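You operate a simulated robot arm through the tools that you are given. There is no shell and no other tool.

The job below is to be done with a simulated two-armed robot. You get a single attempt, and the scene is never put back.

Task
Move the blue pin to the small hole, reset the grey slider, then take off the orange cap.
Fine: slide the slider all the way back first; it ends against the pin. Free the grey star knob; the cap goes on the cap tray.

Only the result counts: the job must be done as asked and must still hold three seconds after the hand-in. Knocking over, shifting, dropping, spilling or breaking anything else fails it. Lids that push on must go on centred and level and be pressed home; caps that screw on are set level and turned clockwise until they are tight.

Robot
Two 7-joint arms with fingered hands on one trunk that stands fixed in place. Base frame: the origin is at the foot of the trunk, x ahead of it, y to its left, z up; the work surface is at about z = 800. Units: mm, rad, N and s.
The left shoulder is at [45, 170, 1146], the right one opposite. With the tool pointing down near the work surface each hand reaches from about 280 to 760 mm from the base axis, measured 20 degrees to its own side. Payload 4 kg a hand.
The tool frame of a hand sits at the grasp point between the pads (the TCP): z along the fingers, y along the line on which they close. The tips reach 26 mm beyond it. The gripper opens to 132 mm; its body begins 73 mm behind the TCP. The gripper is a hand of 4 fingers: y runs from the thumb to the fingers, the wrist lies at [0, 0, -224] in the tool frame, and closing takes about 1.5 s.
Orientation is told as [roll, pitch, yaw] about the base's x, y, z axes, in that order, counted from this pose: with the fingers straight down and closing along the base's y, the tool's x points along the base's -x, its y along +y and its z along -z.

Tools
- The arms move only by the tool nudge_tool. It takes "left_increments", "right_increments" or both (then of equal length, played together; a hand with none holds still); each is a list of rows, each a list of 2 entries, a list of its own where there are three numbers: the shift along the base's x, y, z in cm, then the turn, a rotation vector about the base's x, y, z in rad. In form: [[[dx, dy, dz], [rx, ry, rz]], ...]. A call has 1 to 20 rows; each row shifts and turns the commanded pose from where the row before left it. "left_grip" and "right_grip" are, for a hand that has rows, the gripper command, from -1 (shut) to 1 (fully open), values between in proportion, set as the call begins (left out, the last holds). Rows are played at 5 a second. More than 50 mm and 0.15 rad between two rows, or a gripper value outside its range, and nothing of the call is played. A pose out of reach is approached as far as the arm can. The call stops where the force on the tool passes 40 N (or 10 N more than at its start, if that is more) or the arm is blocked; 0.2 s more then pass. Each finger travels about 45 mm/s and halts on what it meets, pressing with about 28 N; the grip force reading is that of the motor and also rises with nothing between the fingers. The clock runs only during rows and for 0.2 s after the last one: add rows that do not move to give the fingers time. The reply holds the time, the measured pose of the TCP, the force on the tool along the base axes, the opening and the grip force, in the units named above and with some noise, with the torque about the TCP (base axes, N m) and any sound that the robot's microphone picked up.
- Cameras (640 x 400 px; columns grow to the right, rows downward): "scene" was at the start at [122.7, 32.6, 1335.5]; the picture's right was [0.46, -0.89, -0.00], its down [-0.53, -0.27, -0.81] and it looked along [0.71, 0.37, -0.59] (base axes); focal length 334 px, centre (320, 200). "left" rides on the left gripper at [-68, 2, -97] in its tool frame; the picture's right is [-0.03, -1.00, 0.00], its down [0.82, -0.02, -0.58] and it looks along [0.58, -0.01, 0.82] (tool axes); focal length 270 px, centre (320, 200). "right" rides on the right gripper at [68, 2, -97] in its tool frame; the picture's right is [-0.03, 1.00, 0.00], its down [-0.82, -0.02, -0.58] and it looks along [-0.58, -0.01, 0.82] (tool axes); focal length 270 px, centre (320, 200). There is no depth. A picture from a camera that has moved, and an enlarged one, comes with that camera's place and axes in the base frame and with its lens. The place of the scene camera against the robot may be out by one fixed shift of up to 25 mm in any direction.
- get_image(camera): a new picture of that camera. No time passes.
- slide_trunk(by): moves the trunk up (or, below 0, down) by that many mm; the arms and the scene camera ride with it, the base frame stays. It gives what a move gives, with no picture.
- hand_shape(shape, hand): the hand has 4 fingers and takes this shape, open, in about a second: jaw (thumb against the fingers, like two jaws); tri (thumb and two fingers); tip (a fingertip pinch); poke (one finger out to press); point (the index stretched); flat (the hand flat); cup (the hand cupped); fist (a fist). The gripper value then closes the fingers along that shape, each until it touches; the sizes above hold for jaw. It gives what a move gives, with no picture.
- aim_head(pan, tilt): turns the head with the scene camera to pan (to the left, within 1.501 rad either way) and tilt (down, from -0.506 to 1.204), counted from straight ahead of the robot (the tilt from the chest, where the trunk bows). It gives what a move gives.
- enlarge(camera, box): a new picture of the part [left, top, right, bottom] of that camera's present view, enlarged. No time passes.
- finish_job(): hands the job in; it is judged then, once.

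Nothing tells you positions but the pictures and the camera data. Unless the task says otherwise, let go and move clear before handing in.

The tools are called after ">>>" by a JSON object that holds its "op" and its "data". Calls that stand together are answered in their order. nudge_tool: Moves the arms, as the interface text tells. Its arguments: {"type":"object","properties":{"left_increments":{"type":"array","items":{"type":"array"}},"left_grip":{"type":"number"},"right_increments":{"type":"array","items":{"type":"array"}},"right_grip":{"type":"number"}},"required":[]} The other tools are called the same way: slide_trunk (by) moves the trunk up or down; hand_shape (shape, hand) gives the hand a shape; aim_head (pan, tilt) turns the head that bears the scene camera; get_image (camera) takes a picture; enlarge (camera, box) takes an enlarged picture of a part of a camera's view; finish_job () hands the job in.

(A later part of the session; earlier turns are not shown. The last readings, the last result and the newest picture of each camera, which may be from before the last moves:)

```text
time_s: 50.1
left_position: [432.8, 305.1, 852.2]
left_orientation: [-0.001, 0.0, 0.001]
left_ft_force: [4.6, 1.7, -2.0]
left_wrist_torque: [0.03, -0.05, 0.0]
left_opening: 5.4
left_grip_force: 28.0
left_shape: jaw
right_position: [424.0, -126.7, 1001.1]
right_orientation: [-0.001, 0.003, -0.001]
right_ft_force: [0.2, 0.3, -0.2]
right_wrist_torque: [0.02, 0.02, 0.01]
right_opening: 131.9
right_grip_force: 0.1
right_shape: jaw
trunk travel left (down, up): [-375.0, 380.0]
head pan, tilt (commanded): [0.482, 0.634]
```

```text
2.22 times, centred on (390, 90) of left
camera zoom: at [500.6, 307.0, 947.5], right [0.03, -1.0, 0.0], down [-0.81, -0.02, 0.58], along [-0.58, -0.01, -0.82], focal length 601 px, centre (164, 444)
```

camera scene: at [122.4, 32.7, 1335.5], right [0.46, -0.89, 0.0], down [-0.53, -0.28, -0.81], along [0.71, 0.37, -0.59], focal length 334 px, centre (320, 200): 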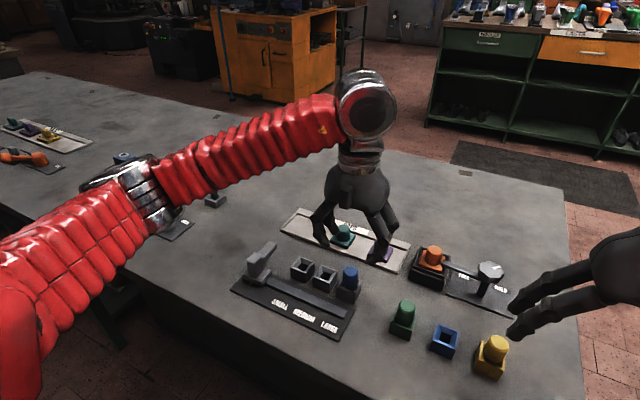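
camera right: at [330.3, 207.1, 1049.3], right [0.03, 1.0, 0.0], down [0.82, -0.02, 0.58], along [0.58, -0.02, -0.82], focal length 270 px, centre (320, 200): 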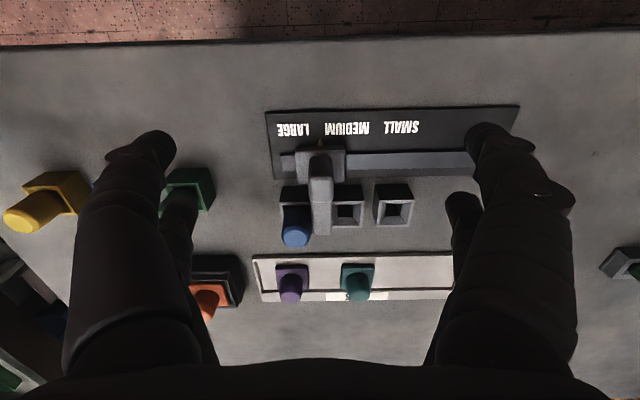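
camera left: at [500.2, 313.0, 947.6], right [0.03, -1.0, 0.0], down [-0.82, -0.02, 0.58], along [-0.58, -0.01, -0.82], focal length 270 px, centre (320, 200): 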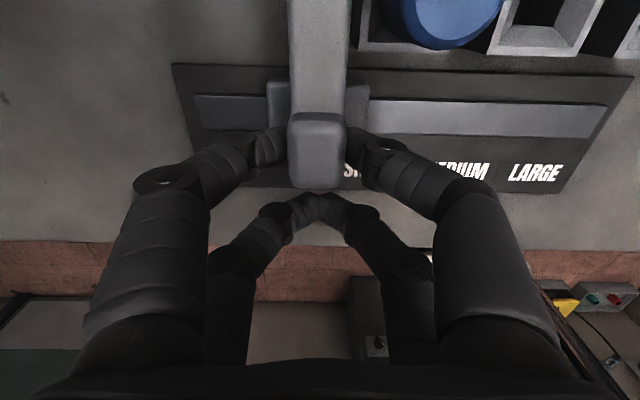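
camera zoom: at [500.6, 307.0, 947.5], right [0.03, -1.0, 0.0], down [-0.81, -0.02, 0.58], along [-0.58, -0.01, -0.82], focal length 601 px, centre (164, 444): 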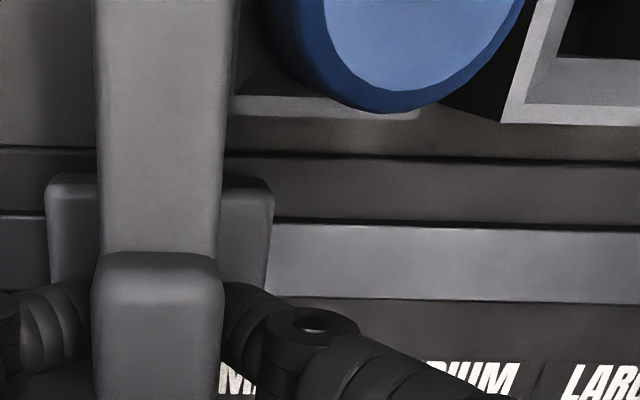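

A gap of roughly 4 mm remains. I'm continuing in 1 mm steps and watching the y force.

>>> {"op": "nudge_tool", "data": {"left_increments": [[[0, -0.1, 0], [0, 0, 0]], [[0, -0.1, 0], [0, 0, 0]], [[0, -0.1, 0], [0, 0, 0]], [[0, 0, 0], [0, 0, 0]]]}}

>>> {"op": "enlarge", "data": {"camera": "left", "box": [250, 0, 530, 180]}}

```text
time_s: 51.1
left_position: [433.8, 301.0, 851.5]
left_orientation: [0.001, 0.0, 0.0]
left_ft_force: [7.8, 1.9, -4.3]
left_wrist_torque: [0.03, -0.05, 0.01]
left_opening: 5.3
left_grip_force: 28.0
left_shape: jaw
right_position: [425.0, -125.2, 1001.0]
right_orientation: [0.001, 0.002, 0.002]
right_ft_force: [0.0, -0.2, -0.5]
right_wrist_torque: [-0.03, -0.03, 0.02]
right_opening: 131.7
right_grip_force: 0.0
right_shape: jaw
trunk travel left (down, up): [-375.0, 380.0]
head pan, tilt (commanded): [0.482, 0.634]
```

```text
2.22 times, centred on (390, 90) of left
camera zoom: at [500.4, 303.6, 947.7], right [0.03, -1.0, 0.0], down [-0.82, -0.02, 0.58], along [-0.58, -0.01, -0.82], focal length 601 px, centre (164, 444)
```

zoom: 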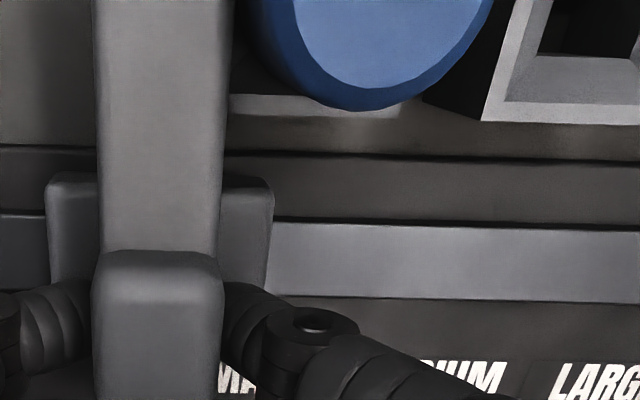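

>>> {"op": "nudge_tool", "data": {"left_increments": [[[0, -0.1, 0], [0, 0, 0]], [[0, -0.1, 0], [0, 0, 0]], [[0, 0, 0], [0, 0, 0]]]}}

>>> {"op": "enlarge", "data": {"camera": "scene", "box": [240, 220, 340, 300]}}

```text
time_s: 51.9
left_position: [433.4, 298.9, 850.6]
left_orientation: [-0.001, 0.002, -0.002]
left_ft_force: [5.3, 2.6, -7.1]
left_wrist_torque: [0.01, 0.03, 0.02]
left_opening: 5.0
left_grip_force: 27.8
left_shape: jaw
right_position: [423.6, -125.6, 1001.9]
right_orientation: [0.001, 0.001, 0.0]
right_ft_force: [0.2, 0.2, 0.0]
right_wrist_torque: [0.01, 0.01, 0.02]
right_opening: 131.7
right_grip_force: 0.0
right_shape: jaw
trunk travel left (down, up): [-375.0, 380.0]
head pan, tilt (commanded): [0.482, 0.634]
```

```text
5.00 times, centred on (290, 260) of scene
camera zoom: at [123.8, 33.1, 1335.3], right [0.46, -0.89, 0.0], down [-0.53, -0.28, -0.8], along [0.71, 0.37, -0.59], focal length 1670 px, centre (470, -100)
```

zoom: 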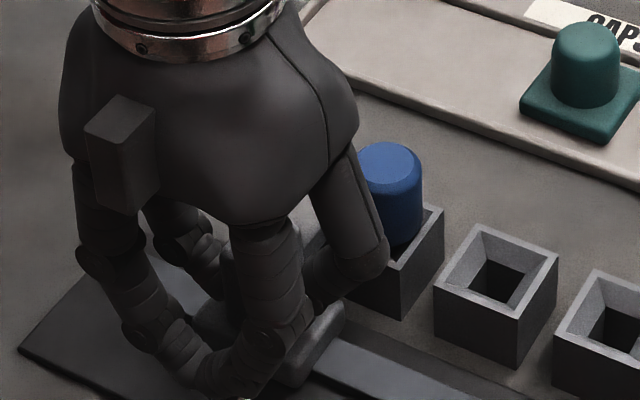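

>>> {"op": "nudge_tool", "data": {"left_increments": [[[0, -0.1, 0], [0, 0, 0]], [[0, -0.1, 0], [0, 0, 0]], [[0, 0, 0], [0, 0, 0]]]}}

>>> {"op": "enlarge", "data": {"camera": "left", "box": [250, 0, 530, 180]}}

```text
time_s: 52.7
left_position: [432.0, 298.2, 852.4]
left_orientation: [0.001, 0.001, 0.0]
left_ft_force: [7.2, 5.2, -9.5]
left_wrist_torque: [0.12, 0.01, 0.04]
left_opening: 4.7
left_grip_force: 28.3
left_shape: jaw
right_position: [424.3, -125.6, 1002.8]
right_orientation: [-0.001, 0.003, -0.001]
right_ft_force: [-0.3, 0.1, -0.1]
right_wrist_torque: [0.01, 0.0, 0.02]
right_opening: 131.8
right_grip_force: 0.0
right_shape: jaw
trunk travel left (down, up): [-375.0, 380.0]
head pan, tilt (commanded): [0.482, 0.634]
```

```text
2.22 times, centred on (390, 90) of left
camera zoom: at [500.5, 300.7, 948.1], right [0.03, -1.0, 0.0], down [-0.81, -0.02, 0.58], along [-0.58, -0.02, -0.81], focal length 601 px, centre (164, 444)
```

zoom: 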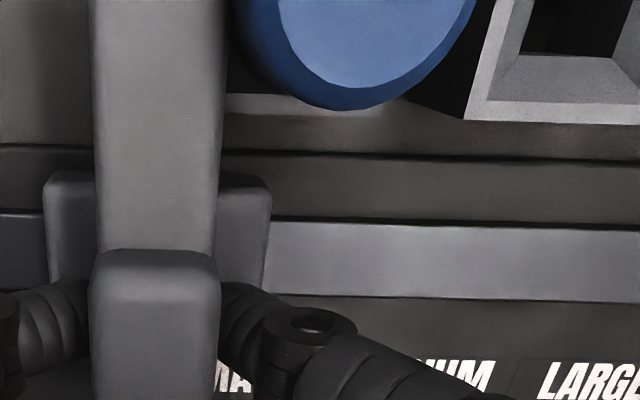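

The post now lags the hand and Fy has risen to 5 N, so the slider has met the pin. I'll push 1 mm more to be sure, then release.

>>> {"op": "nudge_tool", "data": {"left_increments": [[[0, -0.1, 0], [0, 0, 0]], [[0, 0, 0], [0, 0, 0]]]}}

```text
time_s: 53.3
left_position: [431.5, 298.1, 851.9]
left_orientation: [0.0, 0.002, 0.001]
left_ft_force: [7.9, 8.9, -7.1]
left_wrist_torque: [0.19, -0.02, 0.07]
left_opening: 4.4
left_grip_force: 28.0
left_shape: jaw
right_position: [423.8, -124.7, 1000.9]
right_orientation: [-0.001, 0.004, 0.0]
right_ft_force: [-0.6, -0.5, 0.0]
right_wrist_torque: [0.01, 0.01, -0.01]
right_opening: 131.9
right_grip_force: 0.1
right_shape: jaw
trunk travel left (down, up): [-375.0, 380.0]
head pan, tilt (commanded): [0.482, 0.634]
```

The contact is firm (Fy 9 N, no further motion). I'm releasing and rising.

>>> {"op": "nudge_tool", "data": {"left_increments": [[[0, 0, 0], [0, 0, 0]], [[0, 0, 0], [0, 0, 0]], [[0, 0, 0], [0, 0, 0]], [[0, 0, 0], [0, 0, 0]], [[0, 0, 0], [0, 0, 0]]], "left_grip": 0}}

>>> {"op": "nudge_tool", "data": {"left_increments": [[[0, 0, 2], [0, 0, 0]], [[0, 0, 3], [0, 0, 0]], [[0, 0, 4], [0, 0, 0]], [[0, 0, 0], [0, 0, 0]]]}}

>>> {"op": "get_image", "data": {"camera": "left"}}

>>> {"op": "enlarge", "data": {"camera": "scene", "box": [220, 210, 380, 330]}}

```text
time_s: 54.5
left_position: [431.1, 296.3, 852.3]
left_orientation: [-0.001, 0.001, 0.0]
left_ft_force: [0.1, 0.1, -0.1]
left_wrist_torque: [-0.02, 0.0, -0.03]
left_opening: 65.7
left_grip_force: 0.1
left_shape: jaw
right_position: [421.8, -126.6, 1002.9]
right_orientation: [0.0, 0.0, 0.0]
right_ft_force: [0.2, -0.1, 0.0]
right_wrist_torque: [0.04, 0.04, -0.02]
right_opening: 131.9
right_grip_force: 0.0
right_shape: jaw
trunk travel left (down, up): [-375.0, 380.0]
head pan, tilt (commanded): [0.482, 0.634]
```

```text
time_s: 55.5
left_position: [433.4, 293.5, 944.1]
left_orientation: [0.0, 0.0, -0.001]
left_ft_force: [0.0, -0.2, 0.4]
left_wrist_torque: [-0.01, 0.04, 0.04]
left_opening: 65.3
left_grip_force: 0.0
left_shape: jaw
right_position: [423.6, -126.0, 1002.7]
right_orientation: [-0.001, 0.001, -0.001]
right_ft_force: [-0.1, 0.0, 0.5]
right_wrist_torque: [0.04, 0.0, -0.01]
right_opening: 131.9
right_grip_force: 0.0
right_shape: jaw
trunk travel left (down, up): [-375.0, 380.0]
head pan, tilt (commanded): [0.482, 0.634]
```

```text
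taken
camera left: at [501.8, 295.5, 1040.5], right [0.03, -1.0, 0.0], down [-0.82, -0.02, 0.58], along [-0.58, -0.01, -0.82], focal length 270 px, centre (320, 200)
```

left: 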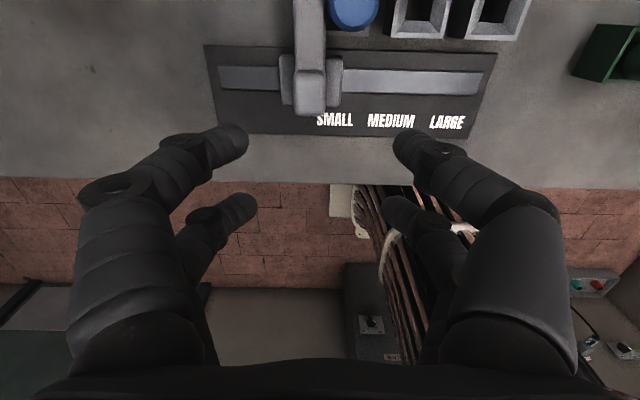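

```text
3.33 times, centred on (300, 270) of scene
camera zoom: at [122.5, 32.6, 1335.5], right [0.46, -0.89, 0.0], down [-0.53, -0.27, -0.81], along [0.71, 0.37, -0.59], focal length 1113 px, centre (387, -33)
```

zoom: 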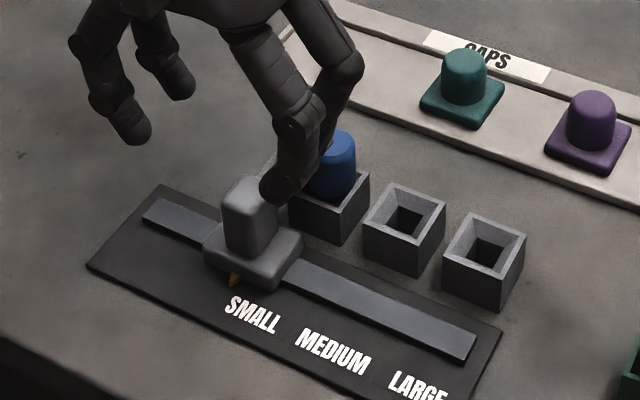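

The slider now sits against the pin in the small hole. I'm moving the left hand aside and studying the knob and cap.

>>> {"op": "nudge_tool", "data": {"left_increments": [[[-1, 4, 1], [0, 0, 0]], [[0, 4.5, 1], [0, 0, 0]], [[0, 4.5, 1], [0, 0, 0]], [[0, 0, 0], [0, 0, 0]]]}}

>>> {"op": "enlarge", "data": {"camera": "scene", "box": [400, 235, 520, 325]}}

>>> {"op": "enlarge", "data": {"camera": "scene", "box": [240, 220, 360, 310]}}

>>> {"op": "get_image", "data": {"camera": "scene"}}

```text
time_s: 56.5
left_position: [424.1, 427.0, 974.2]
left_orientation: [0.0, 0.002, 0.0]
left_ft_force: [0.4, 0.0, -0.1]
left_wrist_torque: [0.02, 0.01, 0.0]
left_opening: 65.7
left_grip_force: 0.1
left_shape: jaw
right_position: [422.2, -127.5, 1002.1]
right_orientation: [-0.001, 0.001, 0.0]
right_ft_force: [-0.2, -0.5, -0.3]
right_wrist_torque: [-0.01, -0.01, -0.01]
right_opening: 131.9
right_grip_force: 0.0
right_shape: jaw
trunk travel left (down, up): [-375.0, 380.0]
head pan, tilt (commanded): [0.482, 0.634]
```

```text
4.44 times, centred on (460, 280) of scene
camera zoom: at [122.8, 32.5, 1335.4], right [0.46, -0.89, 0.0], down [-0.53, -0.27, -0.81], along [0.71, 0.37, -0.59], focal length 1484 px, centre (-302, -156)
```

zoom: 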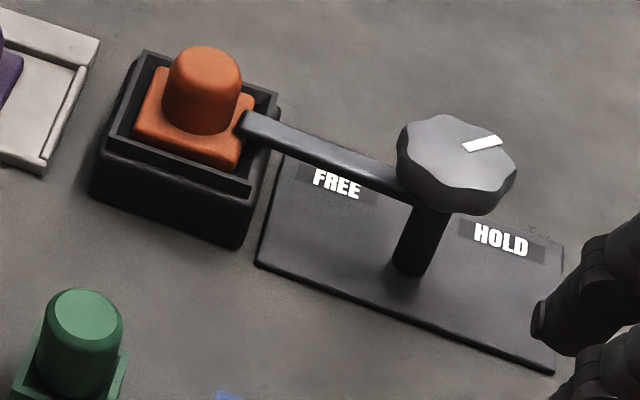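

```text
4.44 times, centred on (300, 265) of scene
camera zoom: at [122.8, 32.5, 1335.4], right [0.46, -0.89, 0.0], down [-0.53, -0.27, -0.81], along [0.71, 0.37, -0.59], focal length 1484 px, centre (409, -89)
```

zoom: 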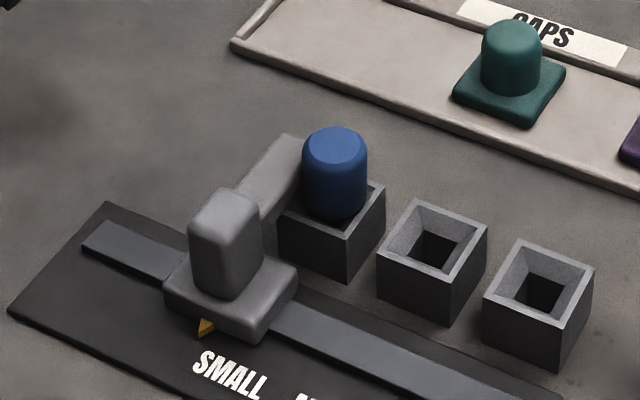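

```text
taken
camera scene: at [122.8, 32.5, 1335.4], right [0.46, -0.89, 0.0], down [-0.53, -0.27, -0.81], along [0.71, 0.37, -0.59], focal length 334 px, centre (320, 200)
```

scene: 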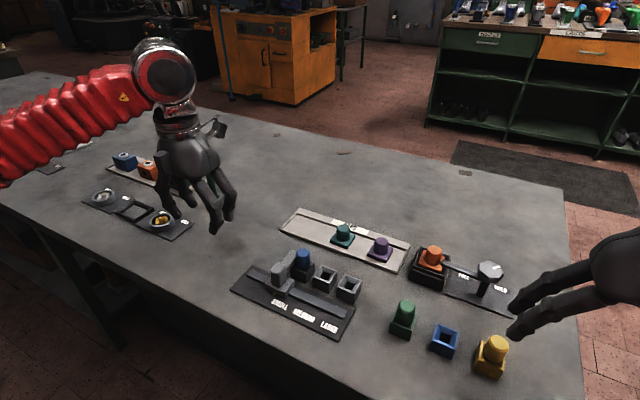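

The slider arm rests against the pin, and both stand upright. The knob is a disc on a stem with a lever reaching over the orange cap's flange, so I'm bringing the right hand above the knob.

>>> {"op": "nudge_tool", "data": {"right_increments": [[[3.75, 1.77, -0.85], [0, 0, 0]], [[3.75, 1.77, -0.85], [0, 0, 0]], [[3.75, 1.77, -0.85], [0, 0, 0]], [[3.75, 1.77, -0.85], [0, 0, 0]], [[3.75, 1.77, -0.85], [0, 0, 0]], [[0, 0, 0], [0, 0, 0]]], "right_grip": 0.1}}

>>> {"op": "get_image", "data": {"camera": "right"}}

>>> {"op": "get_image", "data": {"camera": "scene"}}

```text
time_s: 57.9
left_position: [422.3, 426.1, 974.9]
left_orientation: [0.001, -0.001, 0.001]
left_ft_force: [-0.2, 0.4, -0.3]
left_wrist_torque: [0.05, -0.02, -0.01]
left_opening: 65.7
left_grip_force: 0.1
left_shape: jaw
right_position: [610.6, -39.0, 960.7]
right_orientation: [0.0, 0.0, 0.002]
right_ft_force: [0.3, 0.0, 0.1]
right_wrist_torque: [0.0, -0.04, 0.0]
right_opening: 73.2
right_grip_force: 0.0
right_shape: jaw
trunk travel left (down, up): [-375.0, 380.0]
head pan, tilt (commanded): [0.482, 0.634]
```

```text
taken
camera right: at [541.7, -38.5, 1057.9], right [0.02, 1.0, 0.0], down [0.82, -0.02, 0.58], along [0.58, -0.01, -0.82], focal length 270 px, centre (320, 200)
```

right: 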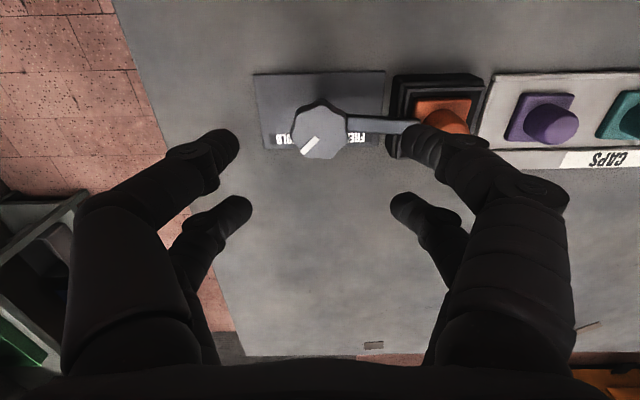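

```text
taken
camera scene: at [122.2, 32.3, 1335.5], right [0.46, -0.89, 0.0], down [-0.53, -0.27, -0.81], along [0.71, 0.37, -0.59], focal length 334 px, centre (320, 200)
```

scene: 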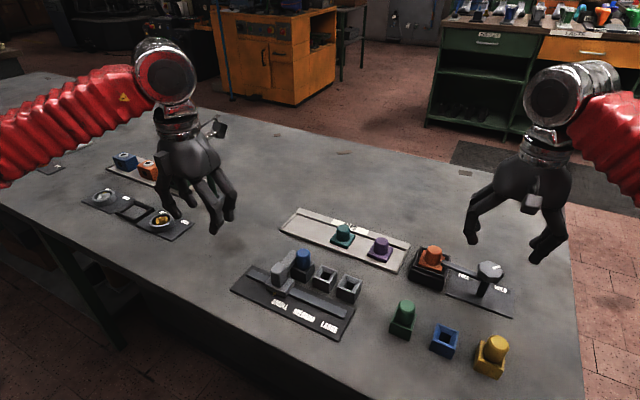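

>>> {"op": "enlarge", "data": {"camera": "right", "box": [240, 60, 500, 180]}}

```text
2.46 times, centred on (370, 120) of right
camera zoom: at [541.7, -38.5, 1057.9], right [0.02, 1.0, 0.0], down [0.82, -0.02, 0.58], along [0.58, -0.01, -0.82], focal length 665 px, centre (197, 397)
```

zoom: 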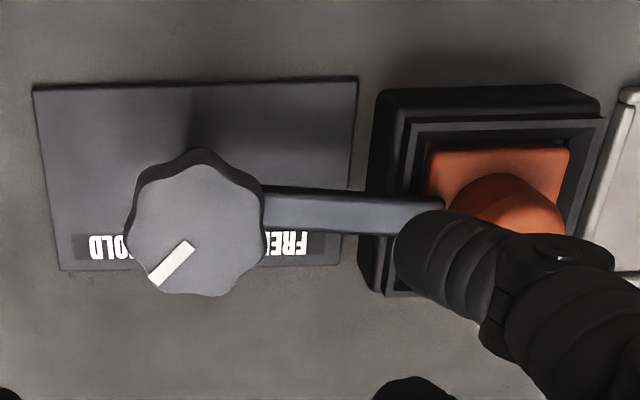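

The knob's centre is at (610, -40), about 40 mm across. I'm testing whether the wrist can turn +90° here in free air, before gripping.

>>> {"op": "nudge_tool", "data": {"right_increments": [[[0, 0, 0], [0, 0, 0.143]], [[0, 0, 0], [0, 0, 0.143]], [[0, 0, 0], [0, 0, 0.143]], [[0, 0, 0], [0, 0, 0.143]], [[0, 0, 0], [0, 0, 0.143]], [[0, 0, 0], [0, 0, 0.143]], [[0, 0, 0], [0, 0, 0.143]], [[0, 0, 0], [0, 0, 0.143]], [[0, 0, 0], [0, 0, 0.143]], [[0, 0, 0], [0, 0, 0.143]], [[0, 0, 0], [0, 0, 0.143]], [[0, 0, 0], [0, 0, 0]]]}}

>>> {"op": "get_image", "data": {"camera": "scene"}}

```text
time_s: 60.5
left_position: [423.2, 426.8, 974.9]
left_orientation: [-0.001, 0.0, 0.0]
left_ft_force: [0.0, -0.1, -1.1]
left_wrist_torque: [0.04, -0.01, 0.03]
left_opening: 65.6
left_grip_force: 0.1
left_shape: jaw
right_position: [611.8, -39.8, 957.9]
right_orientation: [0.001, 0.0, 1.575]
right_ft_force: [-0.1, -0.2, -0.1]
right_wrist_torque: [0.02, 0.02, 0.0]
right_opening: 73.3
right_grip_force: 0.1
right_shape: jaw
trunk travel left (down, up): [-375.0, 380.0]
head pan, tilt (commanded): [0.482, 0.634]
```

```text
taken
camera scene: at [122.6, 32.6, 1335.5], right [0.46, -0.89, 0.0], down [-0.53, -0.27, -0.81], along [0.71, 0.37, -0.59], focal length 334 px, centre (320, 200)
```

scene: 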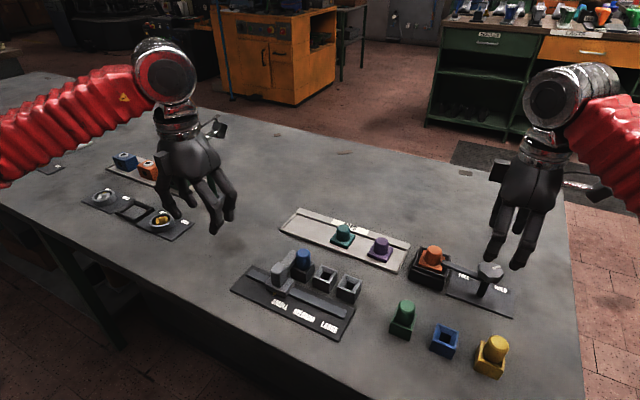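

The wrist can do the full 90°. I'm turning back to yaw 0 and then descending around the knob with a narrower opening.

>>> {"op": "nudge_tool", "data": {"right_increments": [[[0, 0, 0], [0, 0, -0.143]], [[0, 0, 0], [0, 0, -0.143]], [[0, 0, 0], [0, 0, -0.143]], [[0, 0, 0], [0, 0, -0.143]], [[0, 0, 0], [0, 0, -0.143]], [[0, 0, 0], [0, 0, -0.143]], [[0, 0, 0], [0, 0, -0.143]], [[0, 0, 0], [0, 0, -0.143]], [[0, 0, 0], [0, 0, -0.143]], [[0, 0, 0], [0, 0, -0.143]], [[0, 0, 0], [0, 0, -0.143]], [[0, 0, 0], [0, 0, 0]]], "right_grip": -0.1}}

>>> {"op": "nudge_tool", "data": {"right_increments": [[[0, 0, -2], [0, 0, 0]], [[0, 0, -2], [0, 0, 0]], [[0, 0, -2], [0, 0, 0]], [[0, 0, -1], [0, 0, 0]], [[0, 0, 0], [0, 0, 0]]]}}

>>> {"op": "get_image", "data": {"camera": "right"}}

>>> {"op": "enlarge", "data": {"camera": "scene", "box": [400, 200, 560, 330]}}

```text
time_s: 63.1
left_position: [423.2, 426.5, 973.7]
left_orientation: [0.001, 0.0, 0.001]
left_ft_force: [-0.5, 0.1, 0.2]
left_wrist_torque: [-0.01, 0.01, -0.01]
left_opening: 65.4
left_grip_force: 0.1
left_shape: jaw
right_position: [612.8, -39.1, 958.9]
right_orientation: [0.0, 0.002, -0.001]
right_ft_force: [-0.3, 0.2, 0.4]
right_wrist_torque: [-0.01, -0.02, 0.02]
right_opening: 59.6
right_grip_force: 0.0
right_shape: jaw
trunk travel left (down, up): [-375.0, 380.0]
head pan, tilt (commanded): [0.482, 0.634]
```

```text
time_s: 64.3
left_position: [423.8, 427.0, 974.3]
left_orientation: [0.0, 0.0, 0.0]
left_ft_force: [-0.1, -0.5, 0.1]
left_wrist_torque: [0.04, -0.01, 0.0]
left_opening: 65.7
left_grip_force: 0.0
left_shape: jaw
right_position: [612.0, -39.7, 888.0]
right_orientation: [-0.001, 0.003, 0.0]
right_ft_force: [0.0, 0.3, -0.3]
right_wrist_torque: [0.0, -0.02, 0.03]
right_opening: 60.2
right_grip_force: 0.0
right_shape: jaw
trunk travel left (down, up): [-375.0, 380.0]
head pan, tilt (commanded): [0.482, 0.634]
```

```text
taken
camera right: at [544.5, -38.6, 984.9], right [0.03, 1.0, 0.0], down [0.82, -0.02, 0.58], along [0.58, -0.01, -0.82], focal length 270 px, centre (320, 200)
```

right: 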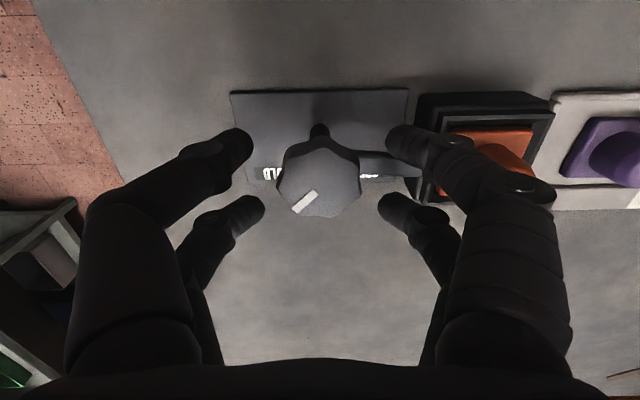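

```text
3.08 times, centred on (480, 265) of scene
camera zoom: at [122.5, 32.6, 1335.5], right [0.46, -0.89, 0.0], down [-0.53, -0.27, -0.81], along [0.71, 0.37, -0.59], focal length 1028 px, centre (-172, 0)
```

zoom: 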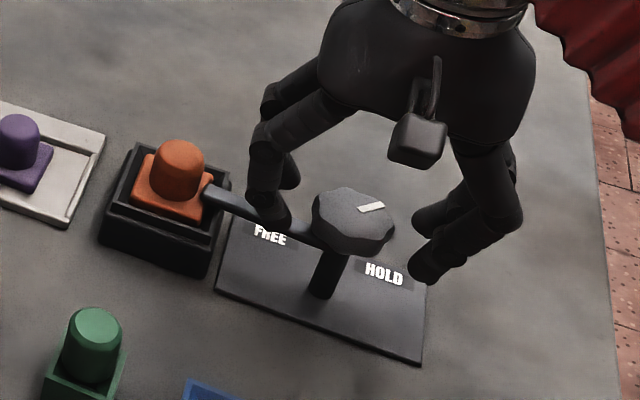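

The knob is centred between the four fingers. I'm lowering 8 mm more and closing on it.

>>> {"op": "nudge_tool", "data": {"right_increments": [[[0, 0, -0.4], [0, 0, 0]], [[0, 0, -0.4], [0, 0, 0]], [[0, 0, 0], [0, 0, 0]]]}}

>>> {"op": "nudge_tool", "data": {"right_increments": [[[0, 0, 0], [0, 0, 0]], [[0, 0, 0], [0, 0, 0]], [[0, 0, 0], [0, 0, 0]], [[0, 0, 0], [0, 0, 0]], [[0, 0, 0], [0, 0, 0]], [[0, 0, 0], [0, 0, 0]], [[0, 0, 0], [0, 0, 0]]], "right_grip": -1}}

>>> {"op": "get_image", "data": {"camera": "right"}}

>>> {"op": "enlarge", "data": {"camera": "scene", "box": [400, 200, 560, 330]}}

```text
time_s: 65.1
left_position: [423.0, 426.9, 973.7]
left_orientation: [0.0, 0.0, 0.0]
left_ft_force: [-0.2, 0.0, -1.2]
left_wrist_torque: [0.01, 0.01, -0.03]
left_opening: 65.8
left_grip_force: 0.1
left_shape: jaw
right_position: [613.1, -40.2, 879.0]
right_orientation: [0.0, -0.002, 0.001]
right_ft_force: [0.1, 0.4, 0.2]
right_wrist_torque: [0.02, 0.0, -0.01]
right_opening: 60.1
right_grip_force: 0.0
right_shape: jaw
trunk travel left (down, up): [-375.0, 380.0]
head pan, tilt (commanded): [0.482, 0.634]
```

```text
time_s: 66.7
left_position: [422.9, 426.7, 973.5]
left_orientation: [0.001, 0.002, -0.001]
left_ft_force: [-0.4, -0.9, -0.8]
left_wrist_torque: [-0.01, 0.01, 0.0]
left_opening: 65.4
left_grip_force: 0.0
left_shape: jaw
right_position: [613.1, -39.9, 877.9]
right_orientation: [0.001, 0.001, 0.001]
right_ft_force: [-4.0, 2.5, -7.1]
right_wrist_torque: [0.03, -0.06, 0.01]
right_opening: 15.2
right_grip_force: 28.2
right_shape: jaw
trunk travel left (down, up): [-375.0, 380.0]
head pan, tilt (commanded): [0.482, 0.634]
```

```text
taken
camera right: at [544.3, -38.2, 976.3], right [0.02, 1.0, 0.0], down [0.82, -0.02, 0.58], along [0.58, -0.01, -0.82], focal length 270 px, centre (320, 200)
```

right: 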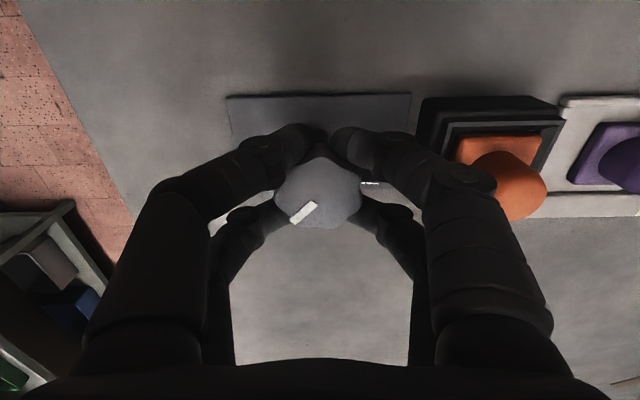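

```text
3.08 times, centred on (480, 265) of scene
camera zoom: at [122.8, 32.8, 1335.4], right [0.46, -0.89, 0.0], down [-0.53, -0.28, -0.81], along [0.71, 0.37, -0.59], focal length 1028 px, centre (-172, 0)
```

zoom: 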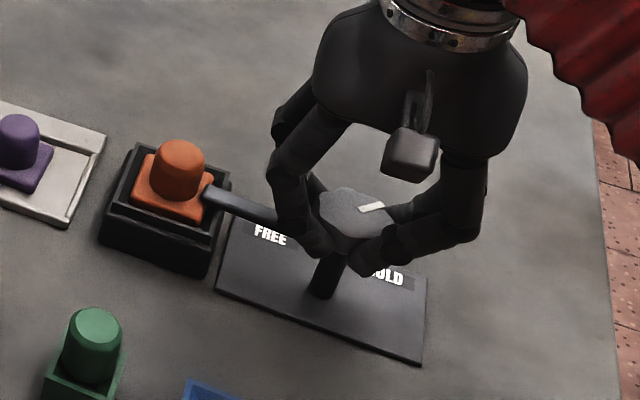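

The knob is gripped by all four fingers. I'm starting to turn counterclockwise in small steps.

>>> {"op": "nudge_tool", "data": {"right_increments": [[[0, 0, 0], [0, 0, 0.08]], [[0, 0, 0], [0, 0, 0.08]], [[0, 0, 0], [0, 0, 0.08]], [[0, 0, 0], [0, 0, 0]]]}}

>>> {"op": "get_image", "data": {"camera": "right"}}

>>> {"op": "enlarge", "data": {"camera": "scene", "box": [400, 200, 560, 330]}}

```text
time_s: 67.7
left_position: [424.0, 426.4, 972.7]
left_orientation: [-0.001, 0.002, 0.001]
left_ft_force: [0.5, -0.1, -1.1]
left_wrist_torque: [0.04, 0.0, -0.01]
left_opening: 65.5
left_grip_force: 0.0
left_shape: jaw
right_position: [612.3, -39.8, 879.6]
right_orientation: [0.0, 0.005, 0.241]
right_ft_force: [-4.4, 0.6, -12.2]
right_wrist_torque: [0.02, 0.01, 0.01]
right_opening: 15.0
right_grip_force: 28.0
right_shape: jaw
trunk travel left (down, up): [-375.0, 380.0]
head pan, tilt (commanded): [0.482, 0.634]
```

```text
taken
camera right: at [545.8, -55.1, 976.6], right [-0.21, 0.98, 0.0], down [0.8, 0.18, 0.58], along [0.56, 0.12, -0.82], focal length 270 px, centre (320, 200)
```

right: 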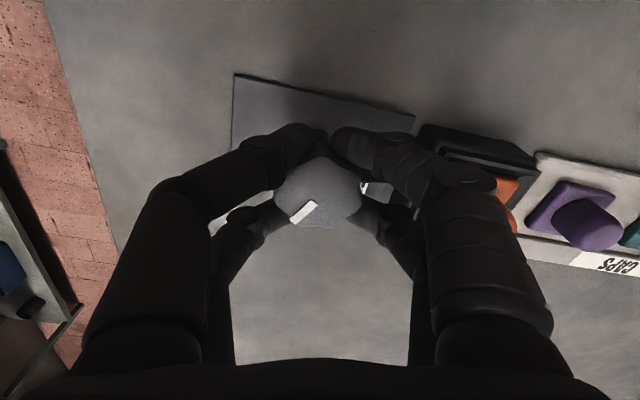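

```text
3.08 times, centred on (480, 265) of scene
camera zoom: at [123.1, 32.6, 1335.3], right [0.46, -0.89, 0.0], down [-0.53, -0.27, -0.8], along [0.71, 0.37, -0.59], focal length 1028 px, centre (-172, 0)
```

zoom: 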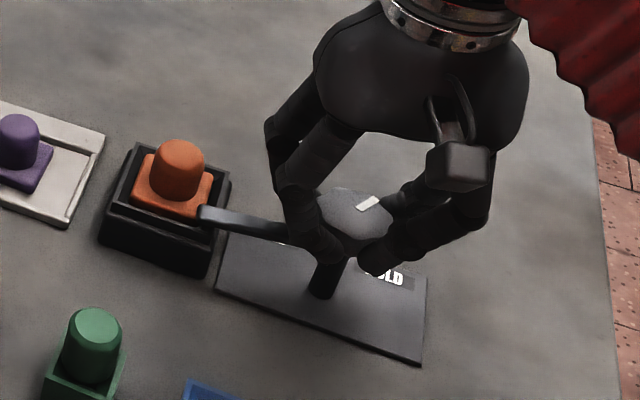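

The lever swings with the knob, as intended. I'm continuing the turn.

>>> {"op": "nudge_tool", "data": {"right_increments": [[[0, 0, 0], [0, 0, 0.1]], [[0, 0, 0], [0, 0, 0.1]], [[0, 0, 0], [0, 0, 0.1]], [[0, 0, 0], [0, 0, 0.1]], [[0, 0, 0], [0, 0, 0.1]], [[0, 0, 0], [0, 0, 0.1]], [[0, 0, 0], [0, 0, 0]]]}}

>>> {"op": "get_image", "data": {"camera": "right"}}

>>> {"op": "enlarge", "data": {"camera": "scene", "box": [400, 200, 560, 330]}}

```text
time_s: 69.3
left_position: [423.9, 426.5, 974.5]
left_orientation: [0.0, 0.0, -0.001]
left_ft_force: [-0.6, 0.7, -0.6]
left_wrist_torque: [-0.01, -0.02, 0.0]
left_opening: 65.7
left_grip_force: 0.1
left_shape: jaw
right_position: [613.3, -40.9, 879.6]
right_orientation: [0.001, 0.003, 0.84]
right_ft_force: [-6.3, -7.3, -11.1]
right_wrist_torque: [-0.06, 0.05, 0.0]
right_opening: 15.3
right_grip_force: 28.3
right_shape: jaw
trunk travel left (down, up): [-375.0, 380.0]
head pan, tilt (commanded): [0.482, 0.634]
```

```text
taken
camera right: at [566.1, -91.4, 976.5], right [-0.73, 0.69, 0.0], down [0.56, 0.59, 0.58], along [0.39, 0.42, -0.82], focal length 270 px, centre (320, 200)
```

right: 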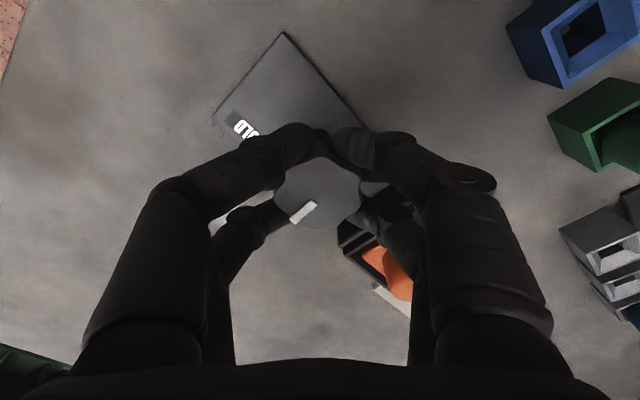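

```text
3.08 times, centred on (480, 265) of scene
camera zoom: at [122.9, 31.8, 1335.4], right [0.46, -0.89, 0.0], down [-0.53, -0.27, -0.81], along [0.71, 0.37, -0.59], focal length 1028 px, centre (-172, 0)
```

zoom: 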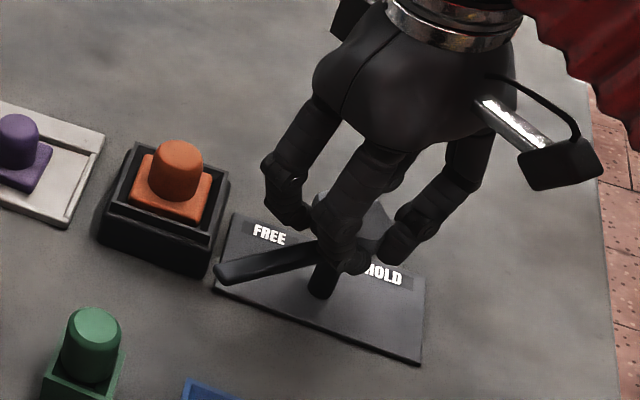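

The lever is already clear of the cap. I'm continuing to about 90° and easing the small lateral offset as I go.

>>> {"op": "nudge_tool", "data": {"right_increments": [[[-0.03, 0.04, 0], [0, 0, 0.1]], [[-0.03, 0.04, 0], [0, 0, 0.1]], [[-0.03, 0.04, 0], [0, 0, 0.1]], [[-0.03, 0.04, 0], [0, 0, 0.1]], [[-0.03, 0.04, 0], [0, 0, 0.1]], [[0, 0, 0], [0, 0, 0.1]], [[0, 0, 0], [0, 0, 0]]]}}

>>> {"op": "get_image", "data": {"camera": "right"}}

>>> {"op": "enlarge", "data": {"camera": "scene", "box": [400, 200, 560, 330]}}

```text
time_s: 70.9
left_position: [423.5, 424.5, 974.5]
left_orientation: [0.002, 0.002, 0.001]
left_ft_force: [0.0, -0.3, 0.4]
left_wrist_torque: [0.01, 0.02, 0.03]
left_opening: 65.4
left_grip_force: 0.0
left_shape: jaw
right_position: [612.2, -41.2, 879.3]
right_orientation: [-0.003, 0.003, 1.44]
right_ft_force: [7.3, -23.3, -3.1]
right_wrist_torque: [-0.38, -0.27, -0.04]
right_opening: 14.4
right_grip_force: 28.0
right_shape: jaw
trunk travel left (down, up): [-375.0, 380.0]
head pan, tilt (commanded): [0.482, 0.634]
```

```text
taken
camera right: at [601.7, -109.7, 976.3], right [-0.99, 0.16, 0.0], down [0.13, 0.81, 0.58], along [0.09, 0.57, -0.82], focal length 270 px, centre (320, 200)
```

right: 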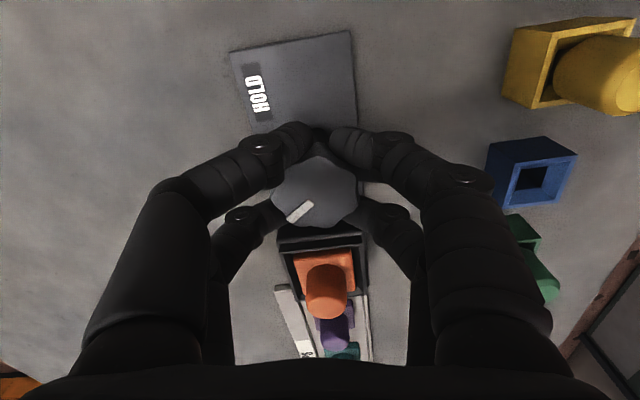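

```text
3.08 times, centred on (480, 265) of scene
camera zoom: at [123.8, 30.0, 1335.5], right [0.46, -0.89, 0.0], down [-0.53, -0.27, -0.81], along [0.71, 0.37, -0.59], focal length 1028 px, centre (-172, 0)
```

zoom: 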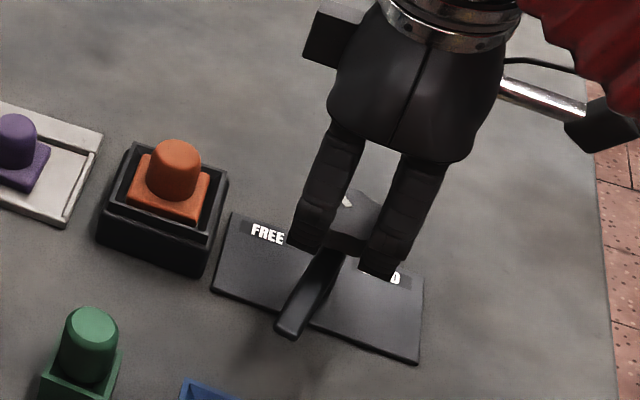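

The lateral force shows my offset correction went the wrong way, so I'm undoing it and then turning the last part to 90°.

>>> {"op": "nudge_tool", "data": {"right_increments": [[[0.08, -0.12, 0], [0, 0, 0]], [[0.08, -0.13, 0], [0, 0, 0]], [[0, 0, 0], [0, 0, 0.065]], [[0, 0, 0], [0, 0, 0.065]], [[0, 0, 0], [0, 0, 0]]]}}

>>> {"op": "enlarge", "data": {"camera": "right", "box": [200, 20, 400, 240]}}

>>> {"op": "enlarge", "data": {"camera": "scene", "box": [400, 200, 560, 330]}}

```text
time_s: 72.1
left_position: [424.2, 425.8, 973.9]
left_orientation: [0.001, 0.001, 0.0]
left_ft_force: [-0.5, 0.3, 1.0]
left_wrist_torque: [0.0, 0.01, 0.02]
left_opening: 65.6
left_grip_force: 0.2
left_shape: jaw
right_position: [612.9, -41.2, 878.3]
right_orientation: [0.003, -0.003, 1.57]
right_ft_force: [8.1, -12.8, -6.5]
right_wrist_torque: [-0.16, -0.25, -0.04]
right_opening: 14.1
right_grip_force: 27.7
right_shape: jaw
trunk travel left (down, up): [-375.0, 380.0]
head pan, tilt (commanded): [0.482, 0.634]
```

```text
1.82 times, centred on (300, 130) of right
camera zoom: at [611.5, -111.2, 976.3], right [-1.0, 0.03, 0.0], down [0.02, 0.82, 0.58], along [0.01, 0.58, -0.82], focal length 491 px, centre (356, 327)
```

zoom: 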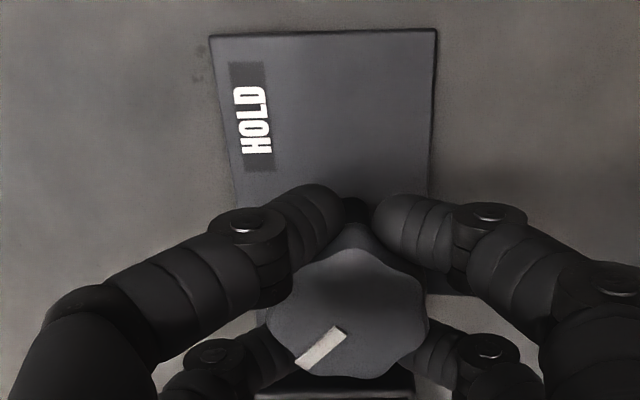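

```text
3.08 times, centred on (480, 265) of scene
camera zoom: at [124.2, 31.2, 1335.3], right [0.46, -0.89, 0.0], down [-0.53, -0.27, -0.8], along [0.71, 0.37, -0.59], focal length 1028 px, centre (-172, 0)
```

zoom: 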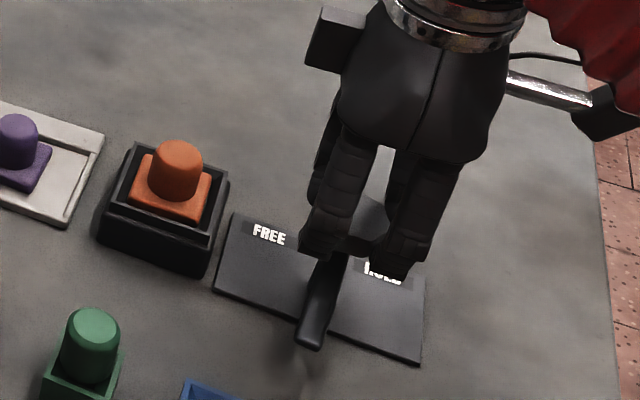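

The knob has turned exactly 90° with no slip, and its mark now points at FREE. I'm releasing and rising.

>>> {"op": "nudge_tool", "data": {"right_increments": [[[0, -0.05, 0], [0, 0, 0]], [[0, 0, 0], [0, 0, 0]], [[0, 0, 0], [0, 0, 0]], [[0, 0, 0], [0, 0, 0]], [[0, 0, 0], [0, 0, 0]], [[0, 0, 0], [0, 0, 0]]], "right_grip": -0.1}}

>>> {"op": "nudge_tool", "data": {"right_increments": [[[0, 0, 1.5], [0, 0, 0]], [[0, 0, 3], [0, 0, 0]], [[0, 0, 4], [0, 0, 0]], [[0, 0, 0], [0, 0, 0]]]}}

>>> {"op": "get_image", "data": {"camera": "right"}}

>>> {"op": "enlarge", "data": {"camera": "scene", "box": [400, 220, 540, 330]}}

```text
time_s: 73.5
left_position: [422.6, 426.6, 973.8]
left_orientation: [0.001, 0.002, 0.001]
left_ft_force: [0.3, 0.8, -0.5]
left_wrist_torque: [0.0, 0.0, -0.01]
left_opening: 65.5
left_grip_force: 0.1
left_shape: jaw
right_position: [612.6, -41.8, 880.0]
right_orientation: [0.003, -0.001, 1.572]
right_ft_force: [0.1, -0.8, 0.3]
right_wrist_torque: [0.0, -0.01, 0.01]
right_opening: 59.0
right_grip_force: 0.1
right_shape: jaw
trunk travel left (down, up): [-375.0, 380.0]
head pan, tilt (commanded): [0.482, 0.634]
```

```text
time_s: 74.5
left_position: [423.4, 425.9, 973.4]
left_orientation: [0.002, 0.002, 0.0]
left_ft_force: [0.0, 0.4, 0.3]
left_wrist_torque: [-0.01, 0.04, -0.01]
left_opening: 65.7
left_grip_force: 0.0
left_shape: jaw
right_position: [613.1, -43.2, 967.3]
right_orientation: [0.002, 0.0, 1.571]
right_ft_force: [0.7, -0.1, 1.2]
right_wrist_torque: [-0.01, -0.03, 0.05]
right_opening: 58.8
right_grip_force: 0.1
right_shape: jaw
trunk travel left (down, up): [-375.0, 380.0]
head pan, tilt (commanded): [0.482, 0.634]
```

```text
taken
camera right: at [611.2, -112.0, 1064.3], right [-1.0, 0.03, 0.0], down [0.02, 0.82, 0.58], along [0.01, 0.58, -0.82], focal length 270 px, centre (320, 200)
```

right: 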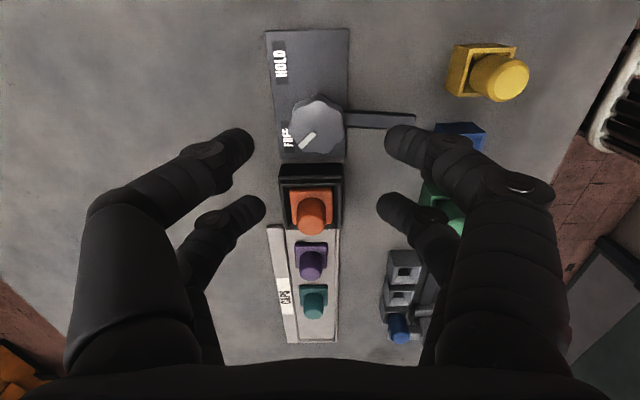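

```text
3.64 times, centred on (470, 275) of scene
camera zoom: at [122.9, 32.5, 1335.4], right [0.46, -0.89, 0.0], down [-0.53, -0.27, -0.81], along [0.71, 0.37, -0.59], focal length 1214 px, centre (-226, -73)
```

zoom: 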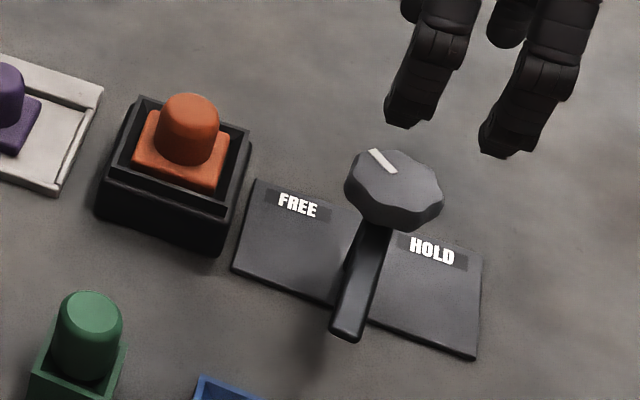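

The knob is at FREE and the lever points away from the cap. I'm measuring the orange cap and the tray from this view before retracting the right hand.

>>> {"op": "enlarge", "data": {"camera": "right", "box": [250, 150, 390, 350]}}

>>> {"op": "nudge_tool", "data": {"right_increments": [[[-1, -1.5, 1], [0, 0, -0.143]], [[-1, -1.5, 1], [0, 0, -0.143]], [[-1, -1.5, 1], [0, 0, -0.143]], [[-1, -1.5, 0], [0, 0, -0.143]], [[-1, -1.5, 0], [0, 0, -0.143]], [[-1, -1.5, 0], [0, 0, -0.143]], [[-1, -1.5, 0], [0, 0, -0.143]], [[-1, -1.5, 0], [0, 0, -0.143]], [[-1, -1.5, 0], [0, 0, -0.143]], [[-1, -1.5, 0], [0, 0, -0.143]], [[-1, -1.5, 0], [0, 0, -0.143]], [[0, 0, 0], [0, 0, 0]]]}}

>>> {"op": "get_image", "data": {"camera": "scene"}}

```text
2.00 times, centred on (320, 250) of right
camera zoom: at [611.2, -112.0, 1064.3], right [-1.0, 0.03, 0.0], down [0.02, 0.82, 0.58], along [0.01, 0.58, -0.82], focal length 541 px, centre (320, 100)
```

zoom: 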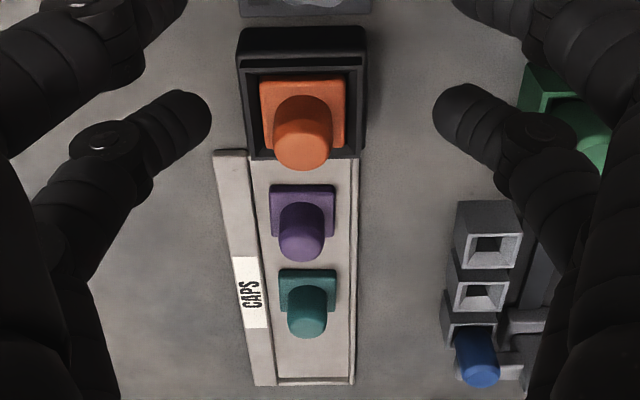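

```text
time_s: 77.1
left_position: [423.3, 426.8, 972.9]
left_orientation: [0.0, 0.002, -0.001]
left_ft_force: [0.3, 0.6, 0.1]
left_wrist_torque: [0.0, -0.02, 0.0]
left_opening: 65.6
left_grip_force: 0.1
left_shape: jaw
right_position: [503.8, -208.3, 994.3]
right_orientation: [-0.001, 0.002, -0.005]
right_ft_force: [-1.1, -0.1, 0.4]
right_wrist_torque: [0.02, 0.01, 0.01]
right_opening: 59.0
right_grip_force: 0.0
right_shape: jaw
trunk travel left (down, up): [-375.0, 380.0]
head pan, tilt (commanded): [0.482, 0.634]
```

```text
taken
camera scene: at [122.6, 32.6, 1335.5], right [0.46, -0.89, 0.0], down [-0.53, -0.28, -0.81], along [0.71, 0.37, -0.59], focal length 334 px, centre (320, 200)
```

scene: 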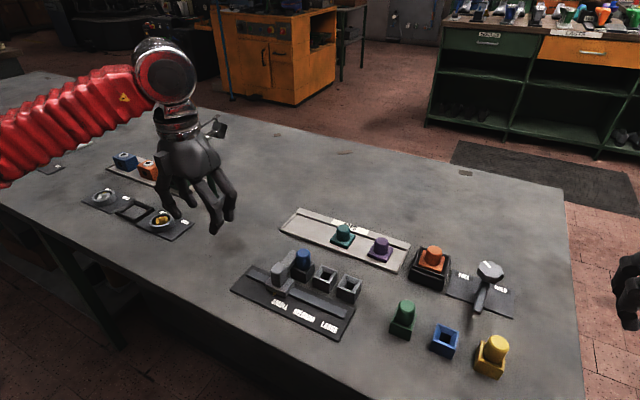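

The orange cap is at about (625, 58) with its top near z 862, and its flange sits in a black box. The tray spans y 111–391 with purple at ~160 and teal at ~250, leaving a free slot around y 338. I'm bringing the left hand above the cap.

>>> {"op": "nudge_tool", "data": {"left_increments": [[[2.03, -4.1, 0], [0, 0, 0]], [[2.03, -4.1, 0], [0, 0, 0]], [[2.03, -4.1, 0], [0, 0, 0]], [[2.03, -4.1, 0], [0, 0, 0]], [[2.03, -4.1, 0], [0, 0, 0]], [[2.03, -4.1, 0], [0, 0, 0]], [[2.03, -4.1, 0], [0, 0, 0]], [[2.03, -4.1, 0], [0, 0, 0]], [[2.03, -4.1, 0], [0, 0, 0]], [[0, 0, 0], [0, 0, 0]]]}}

>>> {"op": "get_image", "data": {"camera": "left"}}

>>> {"op": "get_image", "data": {"camera": "scene"}}

```text
time_s: 79.3
left_position: [603.2, 58.6, 973.4]
left_orientation: [0.0, 0.0, 0.0]
left_ft_force: [-0.1, 0.0, -0.4]
left_wrist_torque: [0.03, -0.02, 0.0]
left_opening: 65.8
left_grip_force: 0.1
left_shape: jaw
right_position: [503.5, -206.9, 995.0]
right_orientation: [0.0, 0.001, -0.001]
right_ft_force: [-0.1, 0.4, -0.3]
right_wrist_torque: [0.01, 0.01, 0.0]
right_opening: 59.0
right_grip_force: 0.2
right_shape: jaw
trunk travel left (down, up): [-375.0, 380.0]
head pan, tilt (commanded): [0.482, 0.634]
```

```text
taken
camera left: at [672.1, 60.7, 1068.6], right [0.03, -1.0, 0.0], down [-0.82, -0.02, 0.58], along [-0.58, -0.02, -0.82], focal length 270 px, centre (320, 200)
```

left: 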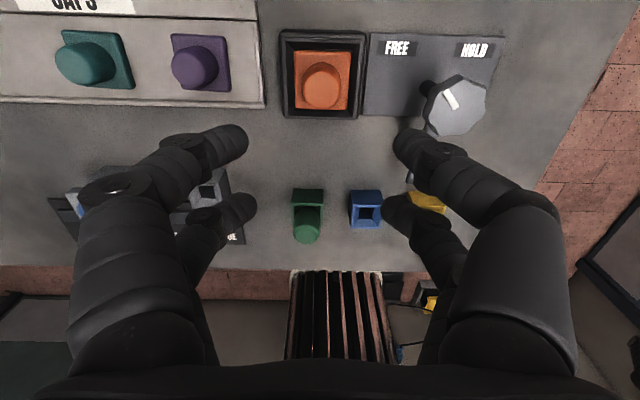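

```text
taken
camera scene: at [122.6, 32.8, 1335.5], right [0.46, -0.89, 0.0], down [-0.53, -0.28, -0.81], along [0.71, 0.37, -0.59], focal length 334 px, centre (320, 200)
```

scene: 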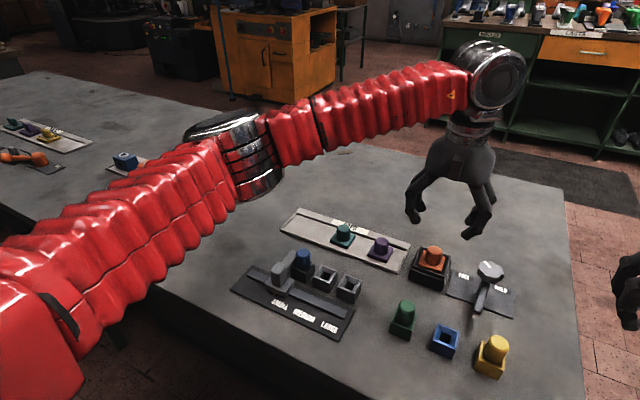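

>>> {"op": "enlarge", "data": {"camera": "left", "box": [260, 10, 400, 140]}}

>>> {"op": "enlarge", "data": {"camera": "left", "box": [0, 0, 400, 130]}}

>>> {"op": "enlarge", "data": {"camera": "scene", "box": [390, 220, 500, 310]}}

```text
3.08 times, centred on (330, 75) of left
camera zoom: at [672.1, 60.7, 1068.6], right [0.03, -1.0, 0.0], down [-0.82, -0.02, 0.58], along [-0.58, -0.02, -0.82], focal length 832 px, centre (289, 585)
```

zoom: 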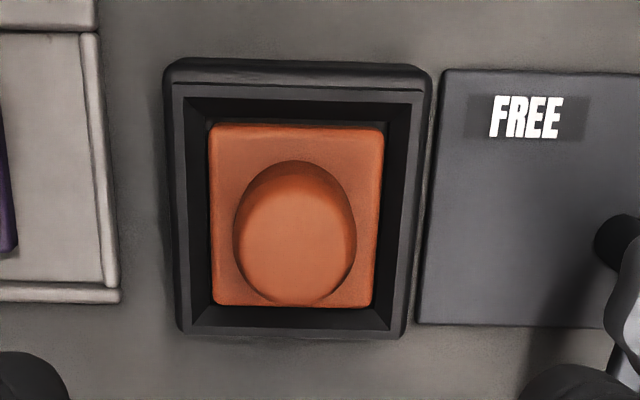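

```text
1.60 times, centred on (200, 65) of left
camera zoom: at [672.1, 60.7, 1068.6], right [0.03, -1.0, 0.0], down [-0.82, -0.02, 0.58], along [-0.58, -0.02, -0.82], focal length 432 px, centre (512, 416)
```

zoom: 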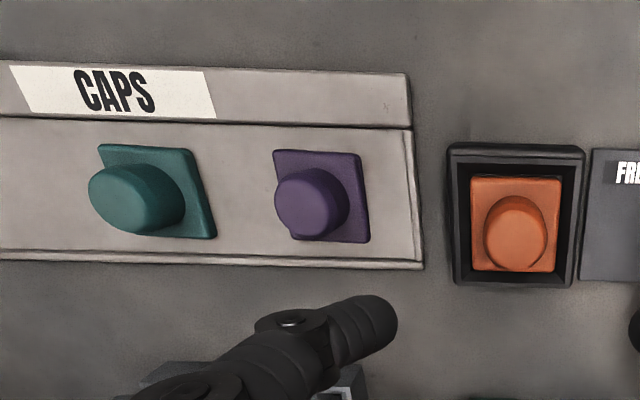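

```text
4.44 times, centred on (445, 265) of scene
camera zoom: at [122.6, 32.8, 1335.5], right [0.46, -0.89, 0.0], down [-0.53, -0.28, -0.81], along [0.71, 0.37, -0.59], focal length 1484 px, centre (-236, -89)
```

zoom: 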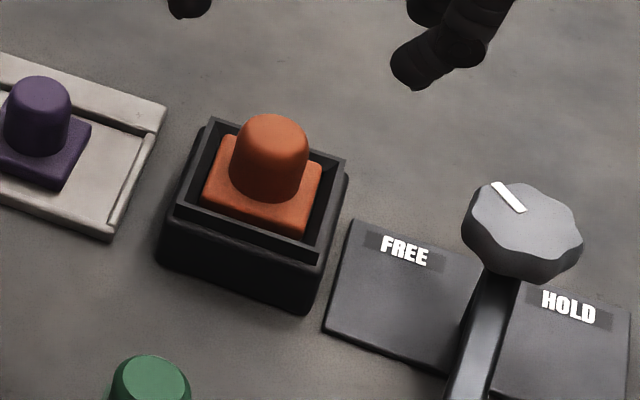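

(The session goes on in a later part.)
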